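You operate a simulated robot arm through the tools that you are given. There is no shell and no other tool. Be economical: measure what you need, move in short steps, check, and stop when the job is done.

The job below is to be done with a simulated robot arm. You get a single attempt, and the scene is never put back.

Task
Stack the motor that says "Y59" from the build bench on top of the motor labelled "Y58". Fetch the green ring lead from the matching bench and set it on the yellow card there. Take the link bar from the shelf three of the supply rack and put it on the sign there. Shut the station three drawer. Push the station two drawer shut. Put one of the foam blocks from the packing table on top of the tin on the rework bench. Put one of the ring gauges from the rework bench on the shelf five of the fixture rack. Switch the tester switch on. Do these in any order.

It is judged by the outcome, as a careful person would: the job done as asked, and still so three seconds after it is handed in. It fails if anything else is knocked over, pushed out of place, dropped, spilled or broken.

Robot
A 6-joint arm with a two-finger gripper on a trunk, on a base that drives. Base frame: it is fixed to the floor where the robot stands at the start and does not move with it; the origin is under the middle of the robot, x ahead of it, y to its left, z up; the surface under the hand at the start is at about z = 820. Lengths are in mm, angles in degrees, forces in N, time in s.
Its first joint turns from -166.0 to 166.0 degrees. Places, roughly: card [500, -1750, 750]; foam block (5x4x3 cm) [500, 4500, 800]; link bar (5x2x4 cm) [1000, -3000, 900]; motor [1000, 0, 750]; ring gauge [750, 3250, 750]; ring lead [750, -1750, 750]; shelf five of the fixture rack [-2800, 6800, 1600]; sign [1000, -2500, 1000]; station three drawer [-1300, 1400, 700]; station two drawer [-1400, 2700, 700]; tester switch [-1400, 6500, 900]; tin [1000, 3500, 750]. Payload 3.43 kg.
Tool frame: the origin (TCP) lies between the finger pads and is the grasp point; the fingertips stand 20 mm ahead of it; z points along the fingers, y is the line along which they close. The gripper opens to 190 mm. The gripper's body begins 248 mm behind the TCP.
Orientation is told as [roll, pitch, yaw] about the base's x, y, z axes, in that order, counted from this pose: with the fingers straight down and closing along the base's y, the tool's x points along the base's -x, its y along +y and its z along -z.

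Tools
- The arm moves only by the tool drive_tool. Its argument "rows" is a list of rows, each a list of 6 numbers: the shift along the tool's x, y, z in mm, then the turn, a rotation vector about the tool's x, y, z in degrees. In form: [[x, y, z, ax, ay, az], ...]. A call has 1 to 20 rows; each row is the pose to reach, as a shift and turn from the pose commanded when the call began, along the tool's axes at that moment. "grip" is the gripper command, from -1 (fully open) to 1 (shut), values between in proportion, set as the call begins (left out, the last holds). Each row takes 0.2 s and may step no farther than 50 mm and 8.6 degrees from the row before; otherwise, or with a gripper value out of range, the whole call is refused. A pose out of reach is approached as far as the arm can. The call stops where the force on the tool passes 40 N (or 10 N more than at its start, if that is more) or the arm is blocked; 0.2 s more then pass. The fingers move at their own pace (about 45 mm/s each) and stop on an object; they squeeze with about 27 N. The grip force told is the motor's: it shows also when the fingers shut on nothing. Time passes only in rows, and 0.2 s behind the last, so rows that repeat a pose let the fingers close. The reply holds the time, the measured pose of the TCP, the force on the tool along the base axes, the opening and the grip force, in the units named above and with some noise, with the torque about the TCP (base axes, N m) and any sound that the robot's microphone picked up.
- Cameras (640 x 400 px; columns grow to the right, rows downward): "scene" is now at [13.1, 254.5, 1387.5]; the picture's right is [0.61, -0.80, 0.00], its down [-0.42, -0.32, -0.85] and it looks along [0.68, 0.52, -0.52] (base axes); focal length 214 px, centre (320, 200). "wrist" rides on the gripper at [70, -8, -288] in the tool frame; the picture's right is [0.12, 0.99, 0.00], its down [-0.96, 0.12, -0.25] and it looks along [-0.25, 0.03, 0.97] (tool axes); focal length 261 px, centre (320, 200). There is no depth. A picture from a camera that has moved, and an enlarged one, comes with that camera's place and axes in the base frame and with its lens. The place of the scene camera against the robot may be out by one fixed shift of up to 25 mm in any direction.
- snapshot(camera): a new picture of that camera. It takes no simulated time.
- slide_trunk(by): slides the trunk up (or, below 0, down) by that many mm; the arm and the scene camera ride with it, the base frame stays. It gives what a move gives, with no picture.
- roll_base(legs): drives the robot by 1 to 6 legs, each [ahead, turn to the left] in mm and degrees, along the robot's own axes; the way and the turn of a leg run together, so that a leg with both is an arc; at most 1500 mm and 180 degrees a leg. The arm and the cameras ride along, it lands a little off, and it stops where it bumps. It gives what a move gives.
- head_to(pan, tilt): turns the head with the scene camera to pan (to the left, within 155 degrees either way) and tilt (down, from -29 to 69), counted from straight ahead of the robot. It gives what a move gives.
- zoom(camera, box): a new picture of the part [left, top, right, bottom] of that camera's present view, enlarged. It takes no simulated time.
- hand_in(): hands the job in; it is judged then, once.

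Go step by step. Nothing tells you exact positions but the pictures and the camera data: compare them with the known pose of the tool, close in by small moves and look again before you grip or let go. The budget is 196 turns and 166 pictures, counting those below and the enlarged ones. Unless the task says otherwise, let go and move clear before handing in, and close with one line.

The tools are called after "Emit:" as a command line: name --pt "numbers of a row" for each row, then --argument value for the rest, lists and objects as JSON in quotes. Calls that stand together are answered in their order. drive_tool: Moves the arm, as the interface text tells. Its arguments: {"type":"object","properties":{"rows":{"type":"array","items":{"type":"array","items":{"type":"number"}}},"grip":{"type":"number"}},"required":["rows"]} The other tools are called the same way: slide_trunk (by) slides the trunk up or down; roll_base (legs) drives the base; head_to (pan, tilt) turns the head that bears the scene camera; snapshot (camera) takes a picture; zoom (camera, box) takes an enlarged picture of a part of a camera's view; hand_in () hands the job in.

At the start:

```text
t: 0.0
tool_pos: [669.1, 264.5, 1232.8]
ee_rot: [0.0, 0.1, 0.0]
contact_force: [0.0, -0.6, 0.2]
wrist_torque: [0.0, 0.0, -0.03]
width: 190.1
grip_force: 0.0
trunk travel left (down, up): [-175.0, 65.0]
robot x, y, heading: [-2.7, -2.1, -0.1]
head pan, tilt: [37.2, 31.5]
```

scene: 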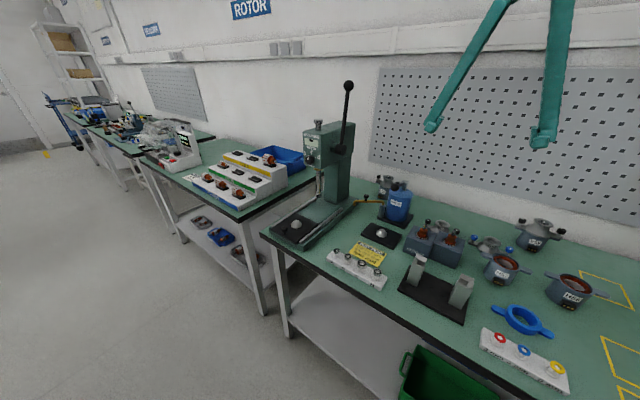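
wrist: 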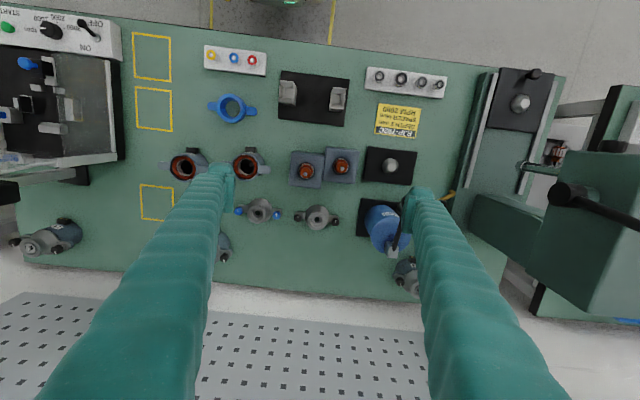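

The build bench lies ahead with several motors on it. I'll turn the head and enlarge the view to read the labels.

Emit:
head_to --pan 0 --tilt 30

Emit:
snapshot --camera "scene"

Emit:
zoom --camera "scene" --box '[160, 160, 480, 360]'

```text
t: 1.0
tool_pos: [669.9, 264.0, 1231.6]
ee_rot: [0.0, 0.1, 0.1]
contact_force: [0.5, -0.2, 0.3]
wrist_torque: [0.03, -0.02, 0.0]
width: 189.8
grip_force: 0.0
trunk travel left (down, up): [-175.0, 65.0]
robot x, y, heading: [-2.8, -2.0, -0.0]
head pan, tilt: [0.0, 30.0]
```

```text
163 pictures are left
camera scene: at [32.0, 200.2, 1390.0], right [0.0, -1.0, 0.0], down [-0.5, 0.0, -0.87], along [0.87, 0.0, -0.5], focal length 214 px, centre (320, 200)
```

scene: 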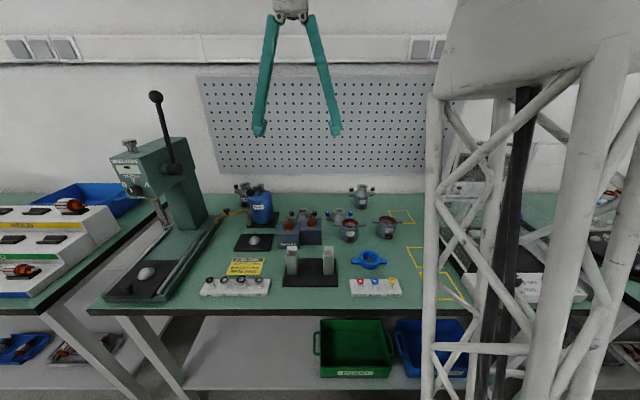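

```text
2.00 times, centred on (320, 260) of scene
camera zoom: at [32.0, 200.2, 1390.0], right [0.0, -1.0, 0.0], down [-0.5, 0.0, -0.87], along [0.87, 0.0, -0.5], focal length 429 px, centre (320, 80)
```

zoom: 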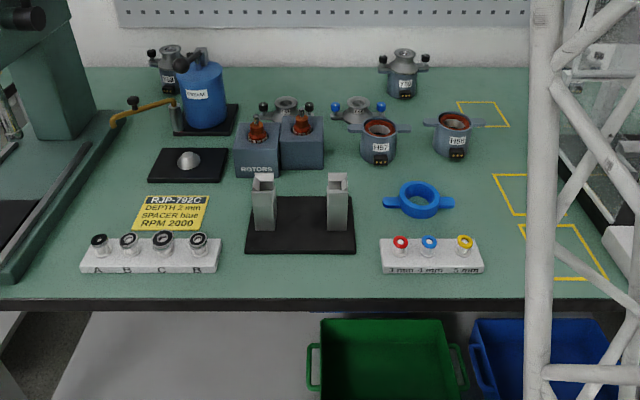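

Motors stand at the back of the bench, one behind the mast. I'll enlarge their labels.

Emit:
zoom --camera "scene" --box '[340, 175, 404, 215]'

Emit:
zoom --camera "scene" --box '[225, 175, 289, 215]'

Emit:
zoom --camera "wrist" --box '[0, 130, 320, 330]'

```text
10.00 times, centred on (372, 195) of scene
camera zoom: at [32.0, 200.2, 1390.0], right [0.0, -1.0, 0.0], down [-0.5, 0.0, -0.87], along [0.87, 0.0, -0.5], focal length 2145 px, centre (-200, 250)
```

zoom: 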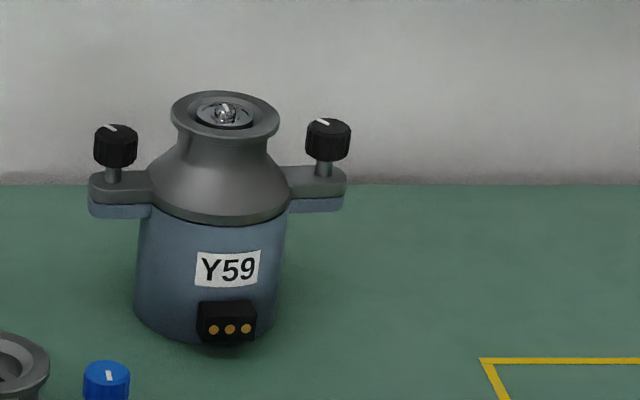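

```text
10.00 times, centred on (257, 195) of scene
camera zoom: at [32.0, 200.2, 1390.0], right [0.0, -1.0, 0.0], down [-0.5, 0.0, -0.87], along [0.87, 0.0, -0.5], focal length 2145 px, centre (950, 250)
```

zoom: 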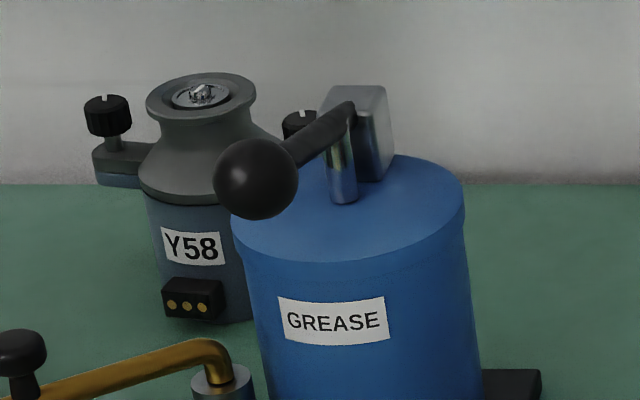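

```text
2.00 times, centred on (160, 230) of wrist
camera zoom: at [599.0, 257.4, 1520.8], right [-0.12, 0.99, 0.0], down [0.96, 0.12, 0.25], along [0.25, 0.03, -0.97], focal length 521 px, centre (640, 140)
```

zoom: 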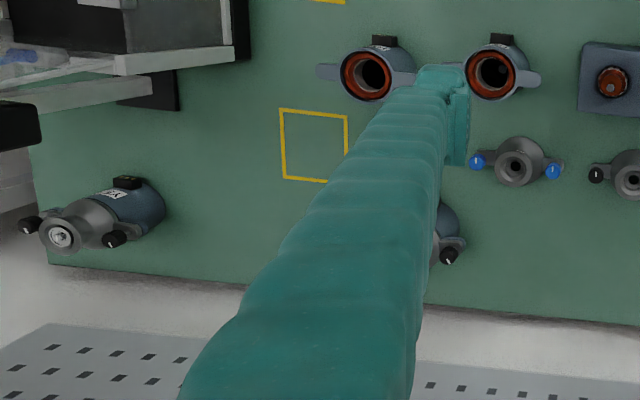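

Y59 is near (962,-14) and Y58 near (960,560). I'll look down to see how close the base can come to the bench.

Emit:
head_to --pan 0 --tilt 69

Emit:
snapshot --camera "scene"

Emit:
head_to --pan 60 --tilt 45

Emit:
snapshot --camera "scene"

```text
t: 2.1
tool_pos: [670.9, 264.5, 1231.4]
ee_rot: [0.1, 0.0, -0.1]
contact_force: [0.6, 0.4, 1.1]
wrist_torque: [-0.01, 0.0, 0.0]
width: 190.0
grip_force: 0.0
trunk travel left (down, up): [-175.0, 65.0]
robot x, y, heading: [0.8, -0.2, -0.2]
head pan, tilt: [0.0, 68.8]
```

```text
158 pictures are left
camera scene: at [-2.5, 200.1, 1338.5], right [0.0, -1.0, 0.0], down [-0.93, 0.0, -0.36], along [0.36, 0.0, -0.93], focal length 214 px, centre (320, 200)
```

scene: 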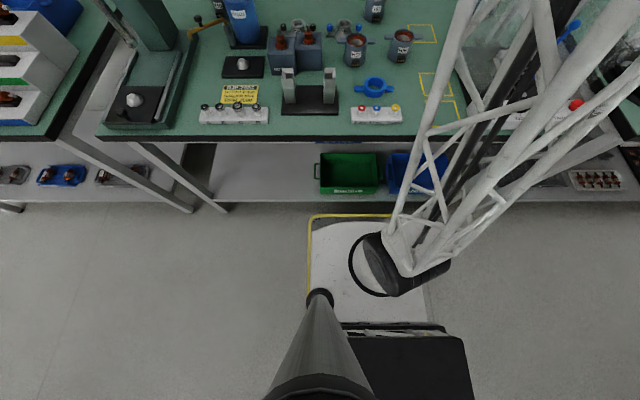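

```text
t: 3.4
tool_pos: [669.3, 264.4, 1231.9]
ee_rot: [0.0, -0.1, 0.0]
contact_force: [-0.2, -0.6, 0.4]
wrist_torque: [0.0, 0.03, -0.02]
width: 190.0
grip_force: 0.0
trunk travel left (down, up): [-175.0, 65.0]
robot x, y, heading: [-0.7, -2.8, -0.1]
head pan, tilt: [60.0, 45.0]
```

```text
157 pictures are left
camera scene: at [-17.7, 270.5, 1367.3], right [0.87, -0.5, 0.0], down [-0.35, -0.61, -0.71], along [0.35, 0.61, -0.71], focal length 214 px, centre (320, 200)
```

scene: 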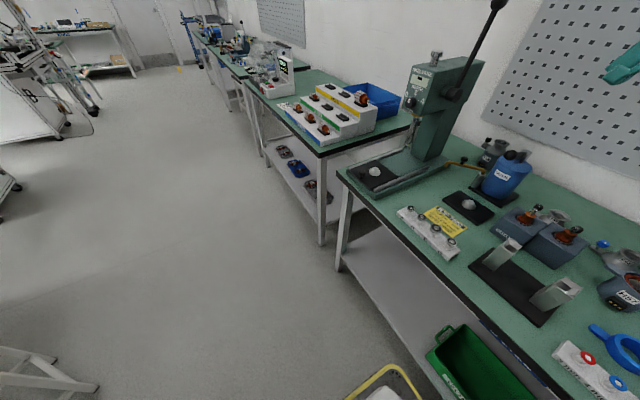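

The base front reaches about x=350 and the bench edge is at about 394, so standing parallel to the benches will bring the arm nearer. I'll look behind before backing up.

Emit:
head_to --pan 150 --tilt 30

Emit:
snapshot --camera "scene"

Emit:
head_to --pan -150 --tilt 30

Emit:
snapshot --camera "scene"

Emit:
head_to --pan 100 --tilt 30

Emit:
snapshot --camera "scene"

Emit:
head_to --pan -95 --tilt 30

Emit:
snapshot --camera "scene"

```text
t: 5.0
tool_pos: [669.6, 263.3, 1232.9]
ee_rot: [0.1, 0.0, 0.1]
contact_force: [-0.3, -0.8, 0.2]
wrist_torque: [0.03, -0.03, -0.02]
width: 189.8
grip_force: 0.1
trunk travel left (down, up): [-175.0, 65.0]
robot x, y, heading: [2.8, 1.7, 0.1]
head pan, tilt: [150.0, 30.0]
```

```text
156 pictures are left
camera scene: at [-136.7, 245.4, 1389.9], right [0.5, 0.87, 0.0], down [0.43, -0.25, -0.87], along [-0.75, 0.43, -0.5], focal length 214 px, centre (320, 200)
```

scene: 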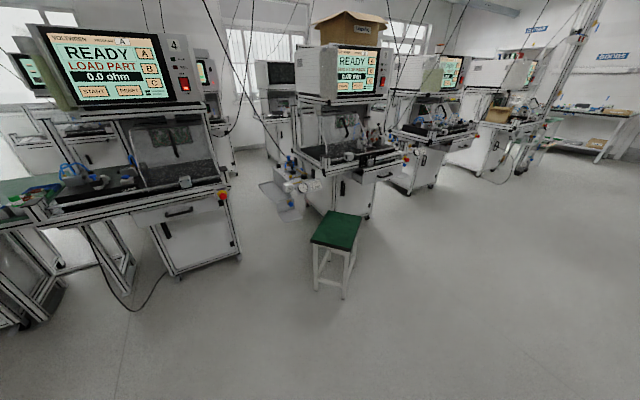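

```text
t: 9.1
tool_pos: [669.2, 264.7, 1232.5]
ee_rot: [0.0, -0.1, -0.1]
contact_force: [-0.1, -0.8, 0.8]
wrist_torque: [-0.03, 0.01, -0.01]
width: 189.9
grip_force: 0.0
trunk travel left (down, up): [-175.0, 65.0]
robot x, y, heading: [-1.1, 1.3, -0.2]
head pan, tilt: [-150.0, 30.0]
```

```text
155 pictures are left
camera scene: at [-136.7, 154.9, 1390.0], right [-0.5, 0.87, 0.0], down [0.43, 0.25, -0.87], along [-0.75, -0.43, -0.5], focal length 214 px, centre (320, 200)
```

scene: 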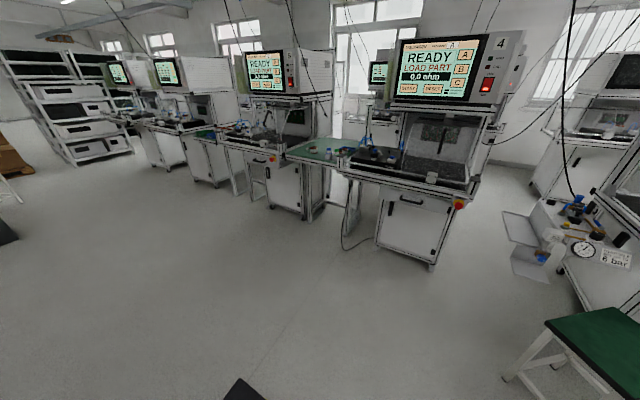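

```text
t: 12.6
tool_pos: [670.0, 263.9, 1232.4]
ee_rot: [0.0, 0.0, 0.1]
contact_force: [1.0, -0.4, -0.7]
wrist_torque: [-0.01, 0.0, -0.01]
width: 190.1
grip_force: 0.1
trunk travel left (down, up): [-175.0, 65.0]
robot x, y, heading: [1.4, 2.6, 0.1]
head pan, tilt: [100.0, 30.0]
```

```text
154 pictures are left
camera scene: at [-74.1, 289.2, 1389.9], right [0.98, 0.17, 0.0], down [0.09, -0.49, -0.87], along [-0.15, 0.85, -0.5], focal length 214 px, centre (320, 200)
```

scene: 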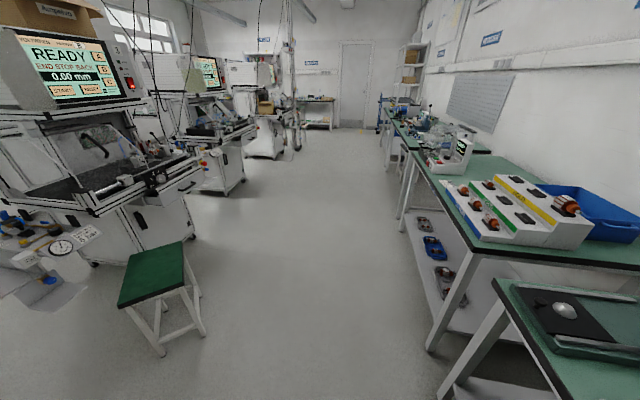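

```text
t: 15.5
tool_pos: [668.9, 263.8, 1231.7]
ee_rot: [0.0, 0.0, 0.0]
contact_force: [-0.5, -0.1, -0.3]
wrist_torque: [0.0, -0.01, -0.01]
width: 190.2
grip_force: 0.1
trunk travel left (down, up): [-175.0, 65.0]
robot x, y, heading: [0.1, 0.2, 0.1]
head pan, tilt: [-95.0, 30.0]
```

```text
153 pictures are left
camera scene: at [-66.3, 110.0, 1390.0], right [-1.0, 0.09, 0.0], down [0.04, 0.5, -0.87], along [-0.08, -0.86, -0.5], focal length 214 px, centre (320, 200)
```

scene: 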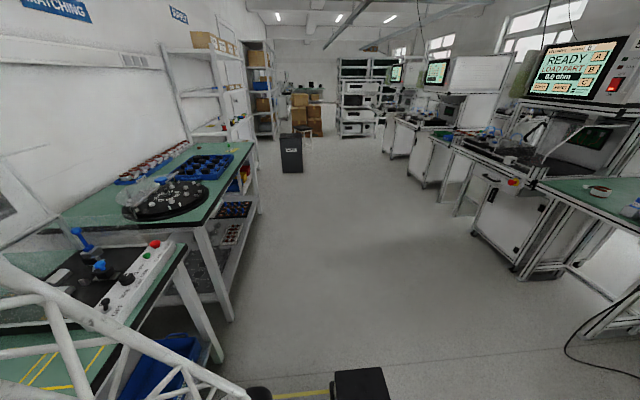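

The aisle is clear; there's only a stool near (-1070,850). I'll back up, then arc left to stand parallel to the benches.

Emit:
roll_base --legs '[[-500, 0], [856, 90]]'

Emit:
head_to --pan -90 --tilt 60

Emit:
snapshot --camera "scene"

```text
t: 22.6
tool_pos: [-222.7, 1214.0, 1232.5]
ee_rot: [0.0, 0.0, 90.5]
contact_force: [1.3, 0.8, 0.8]
wrist_torque: [-0.04, 0.03, -0.01]
width: 190.1
grip_force: 0.2
trunk travel left (down, up): [-175.0, 65.0]
robot x, y, heading: [48.7, 549.2, 90.3]
head pan, tilt: [-95.0, 30.0]
cut short: leg 2
```

```text
t: 23.5
tool_pos: [-223.5, 1214.6, 1231.7]
ee_rot: [0.0, 0.1, 90.5]
contact_force: [0.3, -0.3, -0.3]
wrist_torque: [0.04, -0.02, -0.01]
width: 189.9
grip_force: 0.1
trunk travel left (down, up): [-175.0, 65.0]
robot x, y, heading: [47.5, 547.6, 90.4]
head pan, tilt: [-90.0, 60.0]
```

```text
152 pictures are left
camera scene: at [-81.7, 487.5, 1347.9], right [0.01, -1.0, 0.0], down [-0.87, 0.0, -0.5], along [0.5, 0.0, -0.87], focal length 214 px, centre (320, 200)
```

scene: 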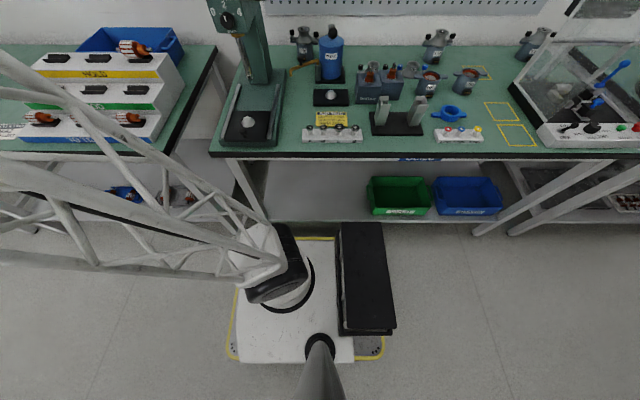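

The base now stands parallel at (48,548) and the arm axis seems about 80 mm ahead of its centre. I'll reverse to bring Y59 within reach.

Emit:
roll_base --legs '[[-490, 0]]'

Emit:
head_to --pan -90 --tilt 30

Emit:
snapshot --camera "scene"

```text
t: 26.4
tool_pos: [-219.9, 727.1, 1232.2]
ee_rot: [0.0, 0.1, 90.4]
contact_force: [-0.4, -0.7, -0.4]
wrist_torque: [0.02, 0.0, -0.01]
width: 189.9
grip_force: 0.1
trunk travel left (down, up): [-175.0, 65.0]
robot x, y, heading: [51.2, 59.3, 90.3]
head pan, tilt: [-90.0, 60.0]
```

```text
t: 27.3
tool_pos: [-219.9, 727.0, 1231.5]
ee_rot: [0.0, 0.0, 90.4]
contact_force: [0.0, 0.4, -0.3]
wrist_torque: [-0.03, -0.02, 0.0]
width: 189.8
grip_force: 0.1
trunk travel left (down, up): [-175.0, 65.0]
robot x, y, heading: [53.1, 59.8, 90.6]
head pan, tilt: [-90.0, 30.0]
```

```text
151 pictures are left
camera scene: at [-55.8, 0.9, 1389.9], right [0.0, -1.0, 0.0], down [-0.5, 0.0, -0.87], along [0.87, 0.0, -0.5], focal length 214 px, centre (320, 200)
```

scene: 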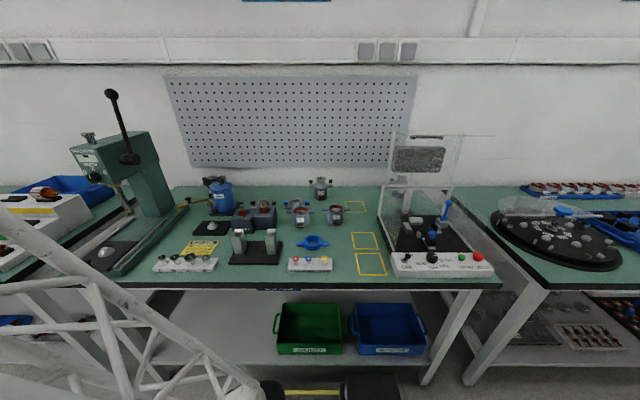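

Y59 lies around x 960, y -5. I'll swing the arm over the bench at its present height.

Emit:
drive_tool --pt "26.2 -39.8 0 0 0 0" --pt "52.5 -79.6 0 0 0 0" --pt "78.7 -119.5 0 0 0 0" --pt "105 -159.3 0 0 0 0" --pt "131.2 -199.1 0 0 0 0" --pt "157.5 -238.9 0 0 0 0" --pt "183.7 -278.7 0 0 0 0" --pt "210 -318.6 0 0 0 0" --pt "236.2 -358.4 0 0 0 0" --pt "262.5 -398.2 0 0 0 0" --pt "288.7 -438 0 0 0 0" --pt "315 -477.8 0 0 0 0" --pt "341.2 -517.7 0 0 0 0" --pt "367.5 -557.5 0 0 0 0"

Emit:
drive_tool --pt "26.2 -39.8 0 0 0 0" --pt "52.5 -79.6 0 0 0 0" --pt "78.7 -119.5 0 0 0 0" --pt "105 -159.3 0 0 0 0" --pt "131.2 -199.1 0 0 0 0" --pt "157.5 -238.9 0 0 0 0" --pt "183.7 -278.7 0 0 0 0" --pt "210 -318.6 0 0 0 0" --pt "236.2 -358.4 0 0 0 0" --pt "262.5 -398.2 0 0 0 0" --pt "288.7 -438 0 0 0 0" --pt "315 -477.8 0 0 0 0" --pt "341.2 -517.7 0 0 0 0" --pt "367.5 -557.5 0 0 0 0"

Emit:
snapshot --camera "wrist"

Emit:
snapshot --camera "scene"

```text
t: 30.3
tool_pos: [343.4, 367.5, 1231.6]
ee_rot: [0.3, 0.2, 90.6]
contact_force: [0.7, -1.6, 1.1]
wrist_torque: [0.0, -0.04, 0.02]
width: 190.2
grip_force: 0.0
trunk travel left (down, up): [-175.0, 65.0]
robot x, y, heading: [43.3, 60.5, 90.5]
head pan, tilt: [-90.0, 30.0]
```

```text
t: 33.3
tool_pos: [897.5, 2.4, 1228.0]
ee_rot: [-0.4, 0.2, 90.5]
contact_force: [-0.3, -0.8, 1.6]
wrist_torque: [-0.12, -0.29, -0.02]
width: 190.0
grip_force: 0.1
out of reach, approached as far as the arm can: row 14
trunk travel left (down, up): [-175.0, 65.0]
robot x, y, heading: [53.5, 62.1, 90.3]
head pan, tilt: [-90.0, 30.0]
```

```text
150 pictures are left
camera wrist: at [903.3, -66.0, 1517.1], right [-0.99, -0.13, -0.01], down [-0.12, 0.96, 0.25], along [-0.02, 0.24, -0.97], focal length 261 px, centre (320, 200)
```

wrist: 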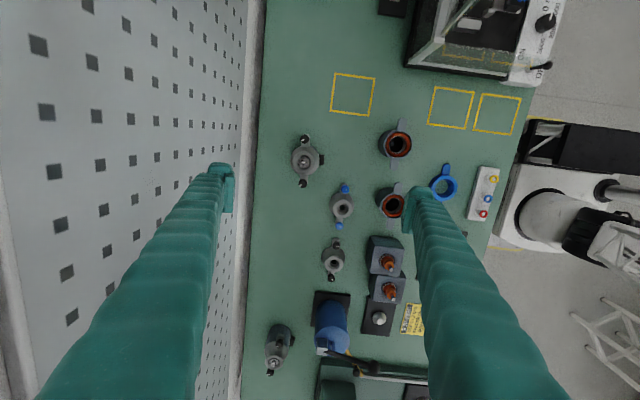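

```text
149 pictures are left
camera scene: at [-55.9, 1.2, 1390.0], right [0.0, -1.0, 0.0], down [-0.5, 0.0, -0.87], along [0.87, 0.0, -0.5], focal length 214 px, centre (320, 200)
```

scene: 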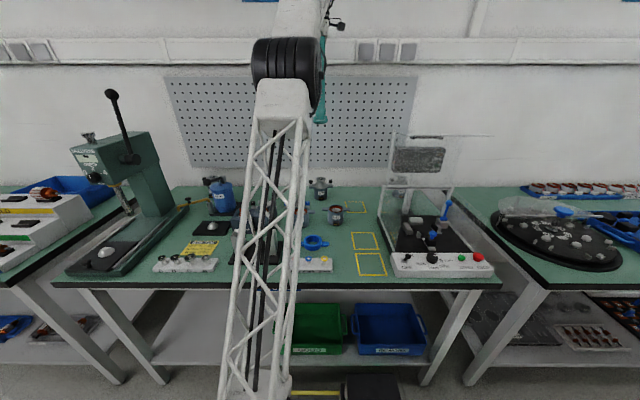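

Y59's top is seen near (940,-11). I'll lower to about z 1040 above it with the fingers partly closed, and look again.

Emit:
drive_tool --pt "2 -6 38 0 0 0" --pt "4 -12 76 0 0 0" --pt "7 -22 114 0 0 0" --pt "10 -32 152 0 0 0" --pt "13 -43 185 0 0 0" --pt "13 -43 185 0 0 0" --grip -0.26

Emit:
snapshot --camera "wrist"

Emit:
snapshot --camera "scene"

```text
t: 34.7
tool_pos: [940.5, -11.0, 1039.8]
ee_rot: [0.0, 0.1, 90.4]
contact_force: [0.7, -0.9, 0.3]
wrist_torque: [-0.04, 0.01, 0.01]
width: 119.3
grip_force: 0.1
trunk travel left (down, up): [-175.0, 65.0]
robot x, y, heading: [50.7, 62.3, 90.3]
head pan, tilt: [-90.0, 30.0]
```

```text
148 pictures are left
camera wrist: at [948.7, -80.4, 1328.4], right [-0.99, -0.13, 0.0], down [-0.12, 0.96, 0.25], along [-0.03, 0.25, -0.97], focal length 261 px, centre (320, 200)
```

wrist: 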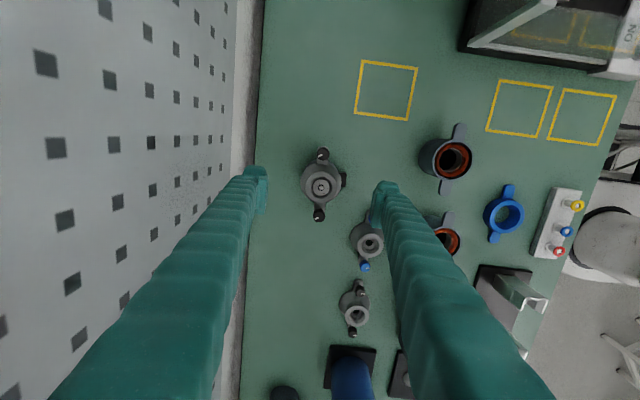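

```text
147 pictures are left
camera scene: at [-55.0, 0.8, 1390.0], right [0.0, -1.0, 0.0], down [-0.5, 0.0, -0.87], along [0.87, 0.0, -0.5], focal length 214 px, centre (320, 200)
```

scene: 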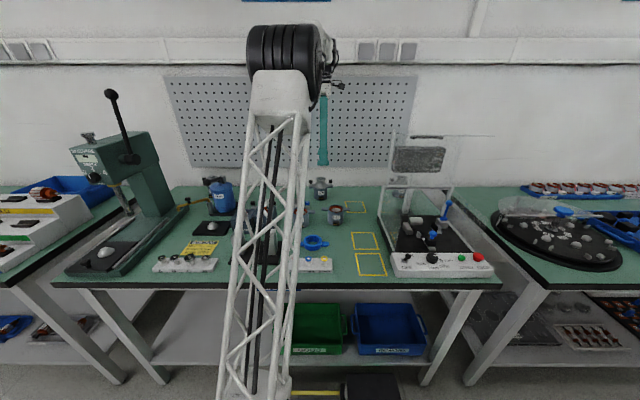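

The neck sits about 12 mm to +Y and 3 mm to -X of the tool axis. I'll correct this and descend around the body.

Emit:
drive_tool --pt "-12 3 0 0 0 0" --pt "-12 3 45 0 0 0" --pt "-12 3 90 0 0 0" --pt "-12 3 130 0 0 0" --pt "-12 3 162 0 0 0" --pt "-12 3 162 0 0 0"

Emit:
snapshot --camera "wrist"

Emit:
zoom --camera "scene" --box '[288, 160, 368, 210]'

```text
t: 36.1
tool_pos: [936.6, 1.3, 879.0]
ee_rot: [0.0, 0.1, 90.4]
contact_force: [0.2, -0.4, -0.2]
wrist_torque: [-0.01, 0.02, 0.01]
width: 119.6
grip_force: 0.0
trunk travel left (down, up): [-175.0, 65.0]
robot x, y, heading: [51.3, 61.9, 90.2]
head pan, tilt: [-90.0, 30.0]
```

```text
146 pictures are left
camera wrist: at [946.4, -67.7, 1167.0], right [-0.99, -0.13, 0.0], down [-0.12, 0.96, 0.25], along [-0.03, 0.25, -0.97], focal length 261 px, centre (320, 200)
```

wrist: 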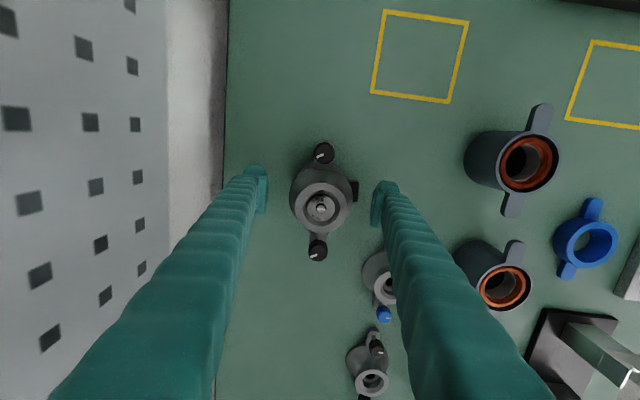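

```text
8.00 times, centred on (328, 185) of scene
camera zoom: at [-55.1, 0.8, 1390.0], right [0.0, -1.0, 0.0], down [-0.5, 0.0, -0.87], along [0.87, 0.0, -0.5], focal length 1716 px, centre (256, 320)
```

zoom: 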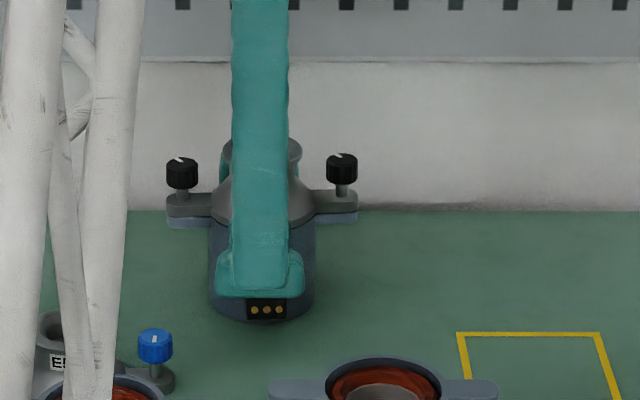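

The fingers straddle the body, centred and above the connector. I'll close, then lift a little.

Emit:
drive_tool --pt "0 0 0 0 0 0" --pt "0 0 0 0 0 0" --pt "0 0 0 0 0 0" --pt "0 0 0 0 0 0" --pt "0 0 0 0 0 0" --pt "0 0 0 0 0 0" --pt "0 0 0 0 0 0" --grip 1

Emit:
drive_tool --pt "0 0 -15 0 0 0" --pt "0 0 -30 0 0 0" --pt "0 0 -30 0 0 0"

Emit:
snapshot --camera "wrist"

Emit:
zoom --camera "scene" --box '[288, 160, 368, 210]'

```text
t: 37.7
tool_pos: [937.5, 1.4, 879.1]
ee_rot: [0.1, 0.0, 90.3]
contact_force: [-3.2, 0.3, 0.2]
wrist_torque: [0.0, 0.01, 0.01]
width: 69.1
grip_force: 27.4
trunk travel left (down, up): [-175.0, 65.0]
robot x, y, heading: [46.8, 59.4, 89.9]
head pan, tilt: [-90.0, 30.0]
```

```text
t: 38.5
tool_pos: [937.1, 1.7, 908.2]
ee_rot: [0.0, 0.2, 90.4]
contact_force: [0.0, 0.9, -8.4]
wrist_torque: [0.0, -0.02, -0.01]
width: 68.8
grip_force: 26.2
trunk travel left (down, up): [-175.0, 65.0]
robot x, y, heading: [52.2, 63.5, 90.2]
head pan, tilt: [-90.0, 30.0]
```

```text
144 pictures are left
camera wrist: at [946.0, -67.7, 1196.9], right [-0.99, -0.13, 0.0], down [-0.12, 0.96, 0.25], along [-0.03, 0.25, -0.97], focal length 261 px, centre (320, 200)
```

wrist: 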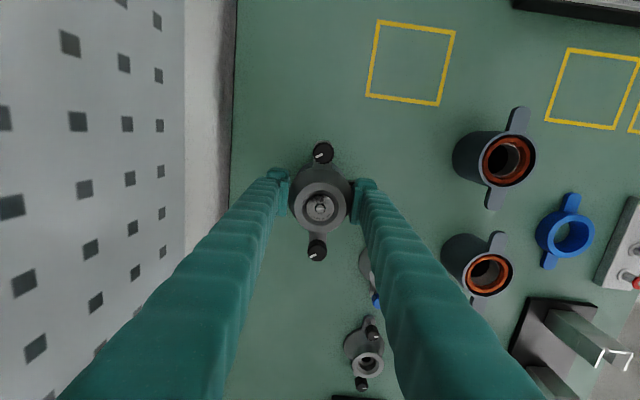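

```text
8.00 times, centred on (328, 185) of scene
camera zoom: at [-54.9, 0.8, 1390.0], right [0.0, -1.0, 0.0], down [-0.5, 0.0, -0.87], along [0.87, 0.0, -0.5], focal length 1716 px, centre (256, 320)
```

zoom: 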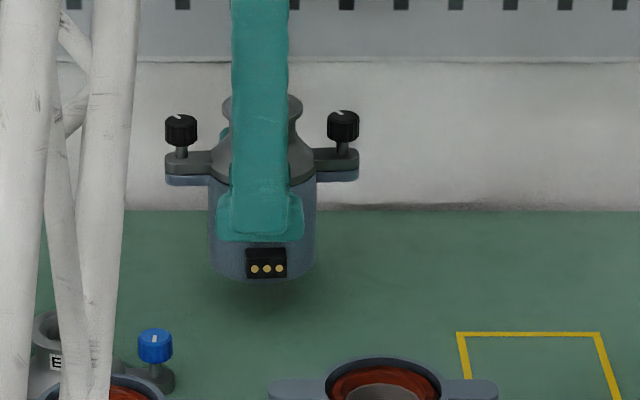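

The motor is lifted cleanly. I'll raise it clear and drive the base forward towards Y58.

Emit:
drive_tool --pt "0 0 -40 0 0 0" --pt "0 0 -80 0 0 0" --pt "0 0 -120 0 0 0" --pt "0 0 -160 0 0 0" --pt "0 0 -180 0 0 0"

Emit:
roll_base --legs '[[270, 0]]'

Emit:
snapshot --camera "wrist"

Emit:
snapshot --camera "scene"

```text
t: 39.7
tool_pos: [937.9, 1.0, 1088.6]
ee_rot: [-0.1, -0.1, 90.3]
contact_force: [0.4, -0.3, -8.8]
wrist_torque: [0.02, 0.01, 0.02]
width: 68.9
grip_force: 27.0
trunk travel left (down, up): [-175.0, 65.0]
robot x, y, heading: [49.3, 58.7, 90.1]
head pan, tilt: [-90.0, 30.0]
```

```text
t: 41.6
tool_pos: [936.7, 274.2, 1087.6]
ee_rot: [-0.1, 0.0, 90.6]
contact_force: [-0.4, -0.6, -7.2]
wrist_torque: [-0.02, -0.02, 0.0]
width: 69.3
grip_force: 26.1
trunk travel left (down, up): [-175.0, 65.0]
robot x, y, heading: [52.2, 332.1, 90.5]
head pan, tilt: [-90.0, 30.0]
```

```text
142 pictures are left
camera wrist: at [945.5, 204.9, 1377.0], right [-0.99, -0.13, 0.0], down [-0.13, 0.96, 0.25], along [-0.03, 0.25, -0.97], focal length 261 px, centre (320, 200)
```

wrist: 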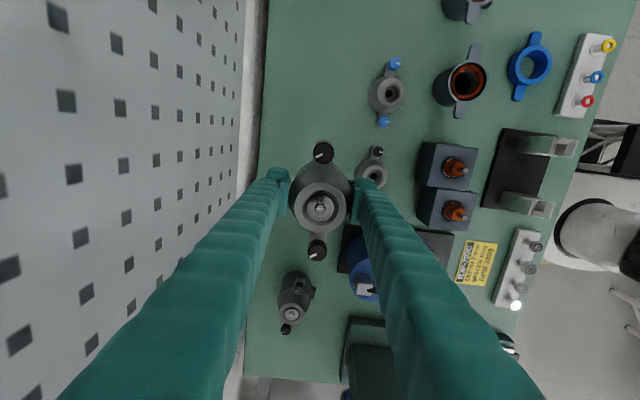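

```text
141 pictures are left
camera scene: at [-56.1, 270.8, 1390.0], right [0.01, -1.0, 0.0], down [-0.5, 0.0, -0.87], along [0.87, 0.01, -0.5], focal length 214 px, centre (320, 200)
```

scene: 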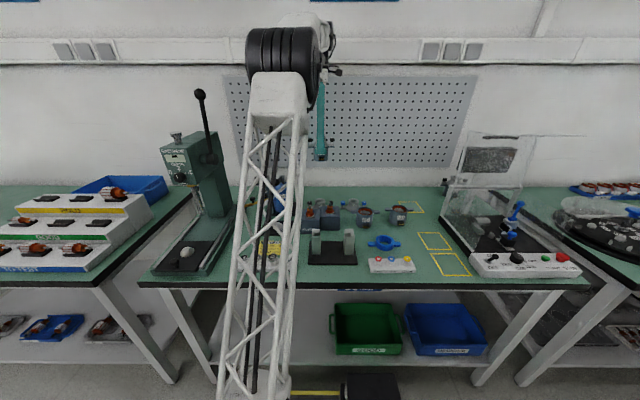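

Y58's top is near (958,558). I'll carry the motor toward it at this height and look again.

Emit:
drive_tool --pt "0 -21 0 0 0 0" --pt "-48 -22 0 0 0 0" --pt "-96 -22 0 0 0 0" --pt "-144 -23 0 0 0 0" --pt "-192 -23 0 0 0 0" --pt "-230 -23 0 0 0 0" --pt "-230 -23 0 0 0 0"

Emit:
snapshot --camera "wrist"

Emit:
snapshot --camera "scene"

```text
t: 43.2
tool_pos: [956.1, 504.7, 1088.0]
ee_rot: [0.0, -0.1, 90.6]
contact_force: [-0.4, 1.0, -7.8]
wrist_torque: [-0.02, 0.01, -0.01]
width: 68.7
grip_force: 27.1
trunk travel left (down, up): [-175.0, 65.0]
robot x, y, heading: [52.0, 330.4, 90.5]
head pan, tilt: [-90.0, 30.0]
```

```text
140 pictures are left
camera wrist: at [966.2, 435.4, 1376.9], right [-0.99, -0.13, 0.0], down [-0.12, 0.96, 0.25], along [-0.03, 0.25, -0.97], focal length 261 px, centre (320, 200)
```

wrist: 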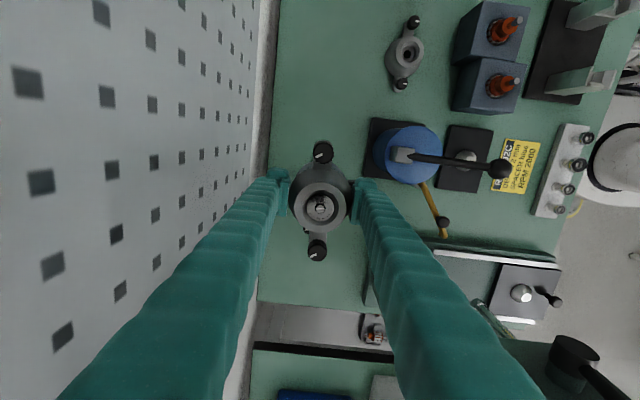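

```text
139 pictures are left
camera scene: at [-56.0, 271.0, 1390.0], right [0.01, -1.0, 0.0], down [-0.5, 0.0, -0.87], along [0.87, 0.01, -0.5], focal length 214 px, centre (320, 200)
```

scene: 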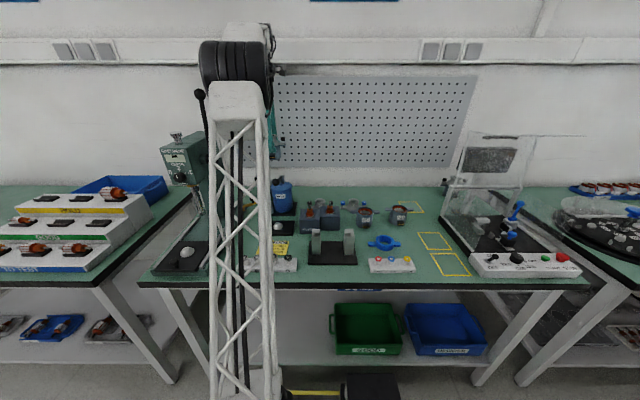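

Y58 is hidden under the held motor. I'll move back to Y≈370 to measure it accurately with an enlarged wrist view.

Emit:
drive_tool --pt "45 0 0 0 0 0" --pt "90 0 0 0 0 0" --pt "135 0 0 0 0 0" --pt "135 0 0 0 0 0"

Emit:
zoom --camera "wrist" --box '[240, 200, 400, 300]'

Emit:
zoom --camera "scene" --box '[220, 150, 300, 200]'

```text
t: 44.2
tool_pos: [958.0, 367.2, 1088.5]
ee_rot: [0.0, 0.0, 90.6]
contact_force: [-0.2, -0.3, -6.5]
wrist_torque: [0.02, 0.0, 0.0]
width: 69.1
grip_force: 26.8
trunk travel left (down, up): [-175.0, 65.0]
robot x, y, heading: [49.9, 329.2, 90.5]
head pan, tilt: [-90.0, 30.0]
```

```text
4.00 times, centred on (320, 250) of wrist
camera zoom: at [966.9, 299.2, 1377.2], right [-0.99, -0.13, 0.0], down [-0.13, 0.96, 0.25], along [-0.03, 0.25, -0.97], focal length 1043 px, centre (320, 0)
```

zoom: 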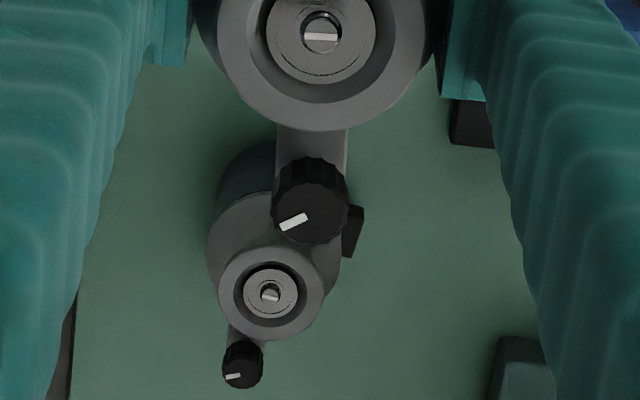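

```text
8.00 times, centred on (260, 175) of scene
camera zoom: at [-56.0, 270.8, 1390.0], right [0.01, -1.0, 0.0], down [-0.5, 0.0, -0.87], along [0.87, 0.01, -0.5], focal length 1716 px, centre (800, 400)
```

zoom: 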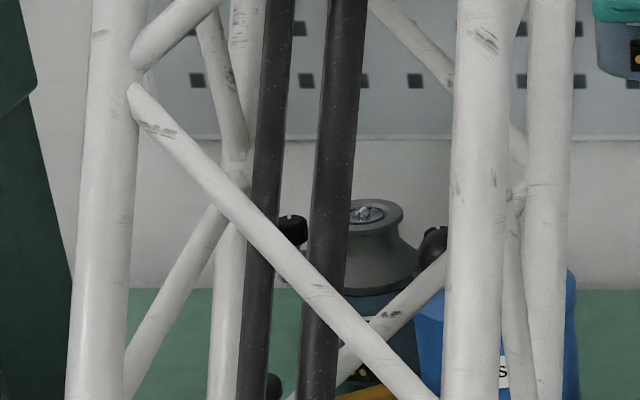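

Y58's centre works out to about (956,562) with its top at z≈925. I'll move above it and lower to just short of contact.

Emit:
drive_tool --pt "-45 2 0 0 0 0" --pt "-90 2 0 0 0 0" --pt "-135 1 0 0 0 0" --pt "-180 0 0 0 0 0" --pt "-195 0 0 0 0 0" --pt "-195 0 40 0 0 0" --pt "-195 0 75 0 0 0" --pt "-195 0 75 0 0 0"

Emit:
zoom --camera "scene" --box '[220, 150, 300, 200]'

Emit:
snapshot --camera "wrist"

```text
t: 46.0
tool_pos: [956.4, 564.0, 1013.0]
ee_rot: [0.0, 0.1, 90.6]
contact_force: [0.1, -0.5, -6.8]
wrist_torque: [0.03, 0.0, -0.03]
width: 69.0
grip_force: 26.9
trunk travel left (down, up): [-175.0, 65.0]
robot x, y, heading: [48.9, 328.4, 90.6]
head pan, tilt: [-90.0, 30.0]
```

```text
8.00 times, centred on (260, 175) of scene
camera zoom: at [-55.9, 271.0, 1390.1], right [0.01, -1.0, 0.0], down [-0.5, 0.0, -0.87], along [0.87, 0.01, -0.5], focal length 1716 px, centre (800, 400)
```

zoom: 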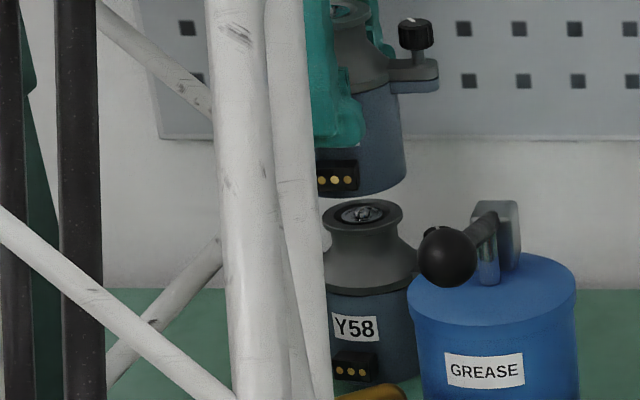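

```text
135 pictures are left
camera wrist: at [965.5, 495.1, 1301.3], right [-0.99, -0.13, 0.0], down [-0.13, 0.96, 0.25], along [-0.03, 0.25, -0.97], focal length 261 px, centre (320, 200)
```

wrist: 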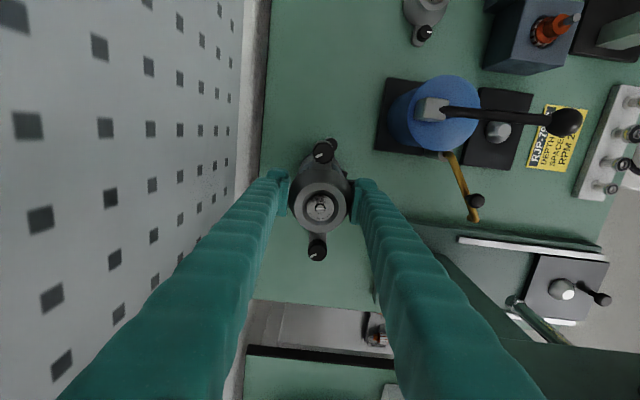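

Alignment over Y58 looks good, with a gap of about 26 mm. I'll lower gently until contact.

Emit:
drive_tool --pt "0 0 10 0 0 0" --pt "0 0 20 0 0 0" --pt "0 0 20 0 0 0"

Emit:
drive_tool --pt "0 0 2 0 0 0" --pt "0 0 4 0 0 0" --pt "0 0 4 0 0 0"

Emit:
zoom --camera "scene" --box '[220, 150, 300, 200]'

```text
t: 46.9
tool_pos: [955.9, 564.1, 992.5]
ee_rot: [-0.1, 0.0, 90.7]
contact_force: [1.5, -0.1, -6.8]
wrist_torque: [-0.01, -0.02, 0.0]
width: 69.4
grip_force: 27.3
trunk travel left (down, up): [-175.0, 65.0]
robot x, y, heading: [51.8, 330.9, 90.5]
head pan, tilt: [-90.0, 30.0]
```

```text
t: 47.6
tool_pos: [955.6, 565.8, 990.6]
ee_rot: [0.1, 0.1, 90.7]
contact_force: [1.2, 1.0, 4.2]
wrist_torque: [-0.03, -0.07, -0.02]
width: 69.0
grip_force: 26.9
trunk travel left (down, up): [-175.0, 65.0]
robot x, y, heading: [48.2, 330.7, 90.8]
head pan, tilt: [-90.0, 30.0]
```

```text
8.00 times, centred on (260, 175) of scene
camera zoom: at [-56.4, 270.9, 1390.2], right [0.01, -1.0, 0.0], down [-0.5, 0.0, -0.87], along [0.87, 0.01, -0.5], focal length 1716 px, centre (800, 400)
```

zoom: 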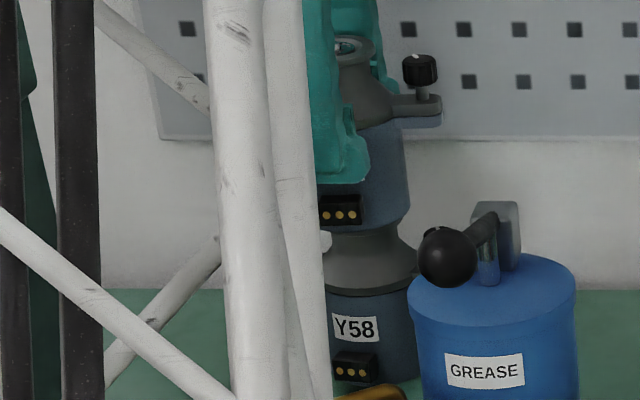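

Contact is made and the load has transferred. I'll open the fingers and check that it stands.

Emit:
drive_tool --pt "0 0 0 0 0 0" --pt "0 0 0 0 0 0" --pt "0 0 0 0 0 0" --pt "0 0 0 0 0 0" --grip -0.2

Emit:
snapshot --camera "wrist"

Emit:
zoom --camera "scene" --box '[220, 150, 300, 200]'

```text
t: 48.6
tool_pos: [955.9, 563.3, 988.6]
ee_rot: [0.1, 0.0, 90.6]
contact_force: [0.7, -0.5, -1.0]
wrist_torque: [-0.02, -0.02, 0.0]
width: 114.1
grip_force: 0.1
trunk travel left (down, up): [-175.0, 65.0]
robot x, y, heading: [48.6, 328.6, 90.2]
head pan, tilt: [-90.0, 30.0]
```

```text
133 pictures are left
camera wrist: at [965.0, 495.1, 1278.0], right [-0.99, -0.13, 0.0], down [-0.13, 0.96, 0.25], along [-0.03, 0.25, -0.97], focal length 261 px, centre (320, 200)
```

wrist: 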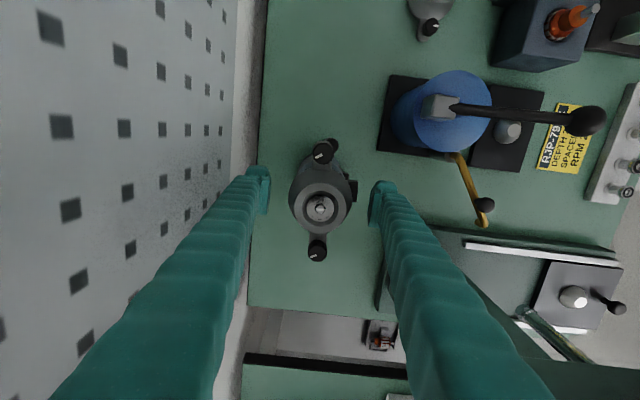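

```text
8.00 times, centred on (260, 175) of scene
camera zoom: at [-56.3, 270.9, 1390.0], right [0.01, -1.0, 0.0], down [-0.5, 0.0, -0.87], along [0.87, 0.01, -0.5], focal length 1716 px, centre (800, 400)
```

zoom: 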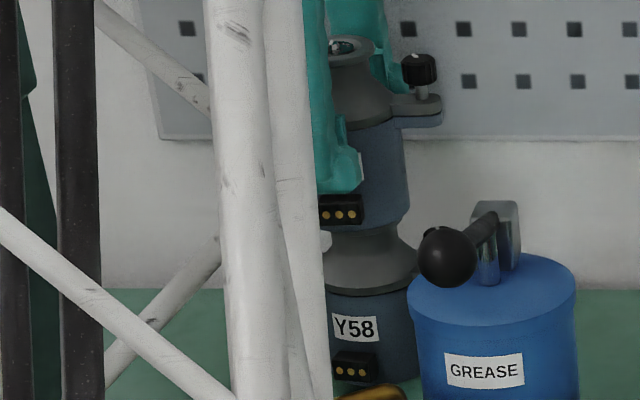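

The stack stands. I'll raise the fingers clear and bring the arm back in front of the robot, avoiding the press.

Emit:
drive_tool --pt "0 0 -42 0 0 0" --pt "0 0 -85 0 0 0" --pt "0 0 -127 0 0 0" --pt "0 0 -170 0 0 0" --pt "33 32 -170 0 0 0" --pt "66 64 -170 0 0 0" --pt "99 96 -170 0 0 0" --pt "132 128 -170 0 0 0" --pt "165 160 -170 0 0 0" --pt "198 192 -170 0 0 0" --pt "231 224 -170 0 0 0" --pt "263 256 -170 0 0 0" --pt "252 302 -170 0 0 0" --pt "240 347 -170 0 0 0" --pt "229 393 -170 0 0 0" --pt "217 439 -170 0 0 0" --pt "206 485 -170 0 0 0" --pt "194 530 -170 0 0 0" --pt "183 576 -170 0 0 0"

Emit:
drive_tool --pt "-38 25 0 0 0 0" --pt "-76 51 0 0 0 0" --pt "-115 76 0 0 0 0" --pt "-153 102 0 0 0 0" --pt "-191 127 0 0 0 0" --pt "-229 153 0 0 0 0" --pt "-267 178 0 0 0 0" --pt "-305 204 0 0 0 0" --pt "-344 229 0 0 0 0" --pt "-382 255 0 0 0 0" --pt "-420 280 0 0 0 0"

Emit:
snapshot --camera "scene"

Emit:
zoom --camera "scene" --box '[220, 150, 300, 200]'

```text
t: 52.6
tool_pos: [381.0, 375.0, 1159.6]
ee_rot: [0.1, 0.0, 90.6]
contact_force: [1.3, 0.0, -0.6]
wrist_torque: [0.02, 0.36, 0.0]
width: 113.9
grip_force: 0.1
trunk travel left (down, up): [-175.0, 65.0]
robot x, y, heading: [49.0, 335.4, 90.7]
head pan, tilt: [-90.0, 30.0]
```

```text
t: 53.4
tool_pos: [346.1, 405.1, 1144.4]
ee_rot: [2.9, 0.9, 76.0]
contact_force: [-0.1, 0.4, 0.3]
wrist_torque: [-0.04, -0.07, 0.01]
width: 114.0
grip_force: 0.1
trunk travel left (down, up): [-175.0, 65.0]
robot x, y, heading: [50.8, 332.5, 90.3]
head pan, tilt: [-90.0, 30.0]
stopped in row 3: the arm was blocked; the commanded pose is now the measured one
```

```text
131 pictures are left
camera scene: at [-57.2, 264.9, 1389.5], right [-0.06, -1.0, 0.0], down [-0.5, 0.03, -0.86], along [0.86, -0.05, -0.5], focal length 214 px, centre (320, 200)
```

scene: 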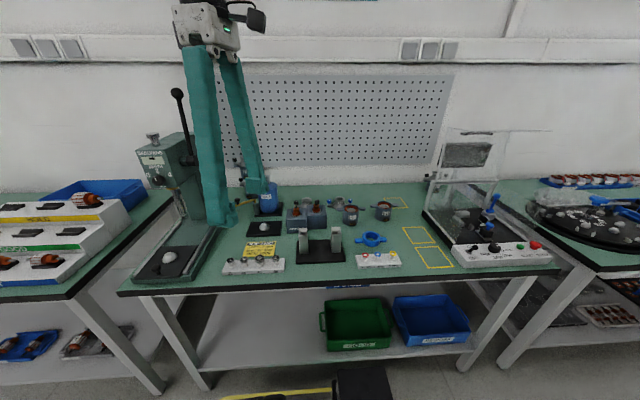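

```text
8.00 times, centred on (260, 175) of scene
camera zoom: at [-57.2, 264.9, 1389.5], right [-0.06, -1.0, 0.0], down [-0.5, 0.03, -0.86], along [0.86, -0.05, -0.5], focal length 1716 px, centre (800, 400)
```

zoom: 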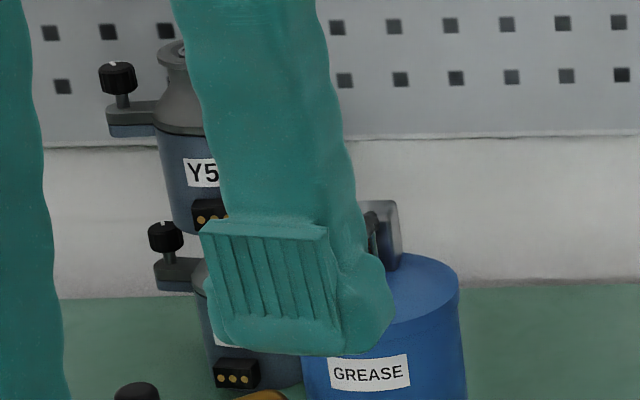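

The arm was blocked while folding in close, probably elbow against the camera head. I'll extend it back out, restore the orientation and check.

Emit:
drive_tool --pt "-12 -48 0 0 0 0" --pt "-24 -96 0 0.6 -0.2 -3" --pt "-36 -144 0 1.2 -0.4 -6" --pt "-48 -192 -4 1.8 -0.5 -9" --pt "-60 -240 -8 2.4 -0.7 -12" --pt "-73 -290 -16 2.9 -0.9 -14.6" --pt "-73 -290 -16 2.9 -0.9 -14.6"

Emit:
head_to --pan -90 --tilt 30

Emit:
snapshot --camera "scene"

```text
refused: row 6 steps farther than a row can; nothing moved
```

```text
t: 54.0
tool_pos: [346.1, 405.0, 1143.6]
ee_rot: [3.1, 0.9, 76.0]
contact_force: [-0.8, 0.8, -0.7]
wrist_torque: [0.02, 0.04, -0.01]
width: 114.2
grip_force: 0.3
trunk travel left (down, up): [-175.0, 65.0]
robot x, y, heading: [51.0, 331.7, 90.2]
head pan, tilt: [-90.0, 30.0]
```

```text
129 pictures are left
camera scene: at [-57.2, 263.8, 1389.5], right [-0.07, -1.0, 0.0], down [-0.5, 0.04, -0.86], along [0.86, -0.06, -0.5], focal length 214 px, centre (320, 200)
```

scene: 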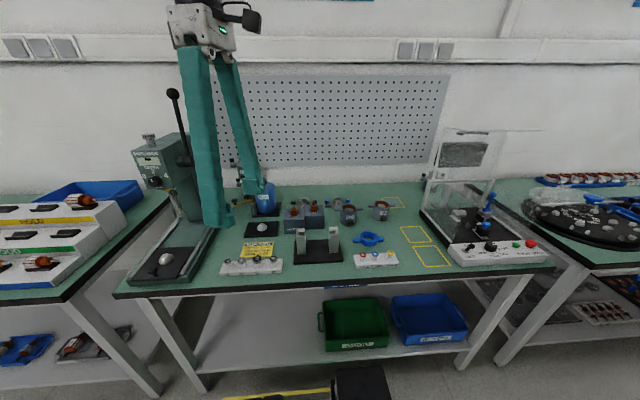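

The camera is still pushed by the arm. I'll extend the arm with slightly shorter steps.

Emit:
drive_tool --pt "-10 -40 0 0 0 0" --pt "-20 -80 0 0.6 -0.2 -3" --pt "-30 -120 0 1.2 -0.4 -6" --pt "-40 -160 -4 1.8 -0.5 -9" --pt "-50 -200 -8 2.4 -0.7 -12" --pt "-61 -244 -14 2.9 -0.9 -14.6" --pt "-73 -290 -16 2.9 -0.9 -14.6" --pt "-73 -290 -16 2.9 -0.9 -14.6"

Emit:
snapshot --camera "scene"

```text
t: 55.8
tool_pos: [645.6, 413.6, 1145.6]
ee_rot: [0.0, -0.5, 91.0]
contact_force: [0.0, 0.5, -0.2]
wrist_torque: [0.01, 0.08, -0.02]
width: 113.9
grip_force: 0.0
trunk travel left (down, up): [-175.0, 65.0]
robot x, y, heading: [47.6, 330.8, 90.5]
head pan, tilt: [-90.0, 30.0]
```

```text
128 pictures are left
camera scene: at [-56.2, 270.9, 1390.0], right [0.01, -1.0, 0.0], down [-0.5, 0.0, -0.87], along [0.87, 0.01, -0.5], focal length 214 px, centre (320, 200)
```

scene: 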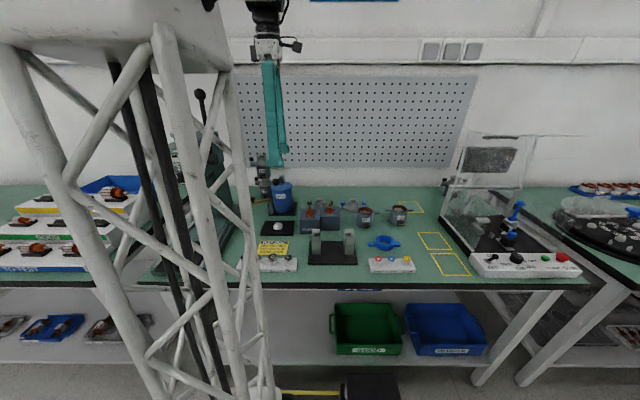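

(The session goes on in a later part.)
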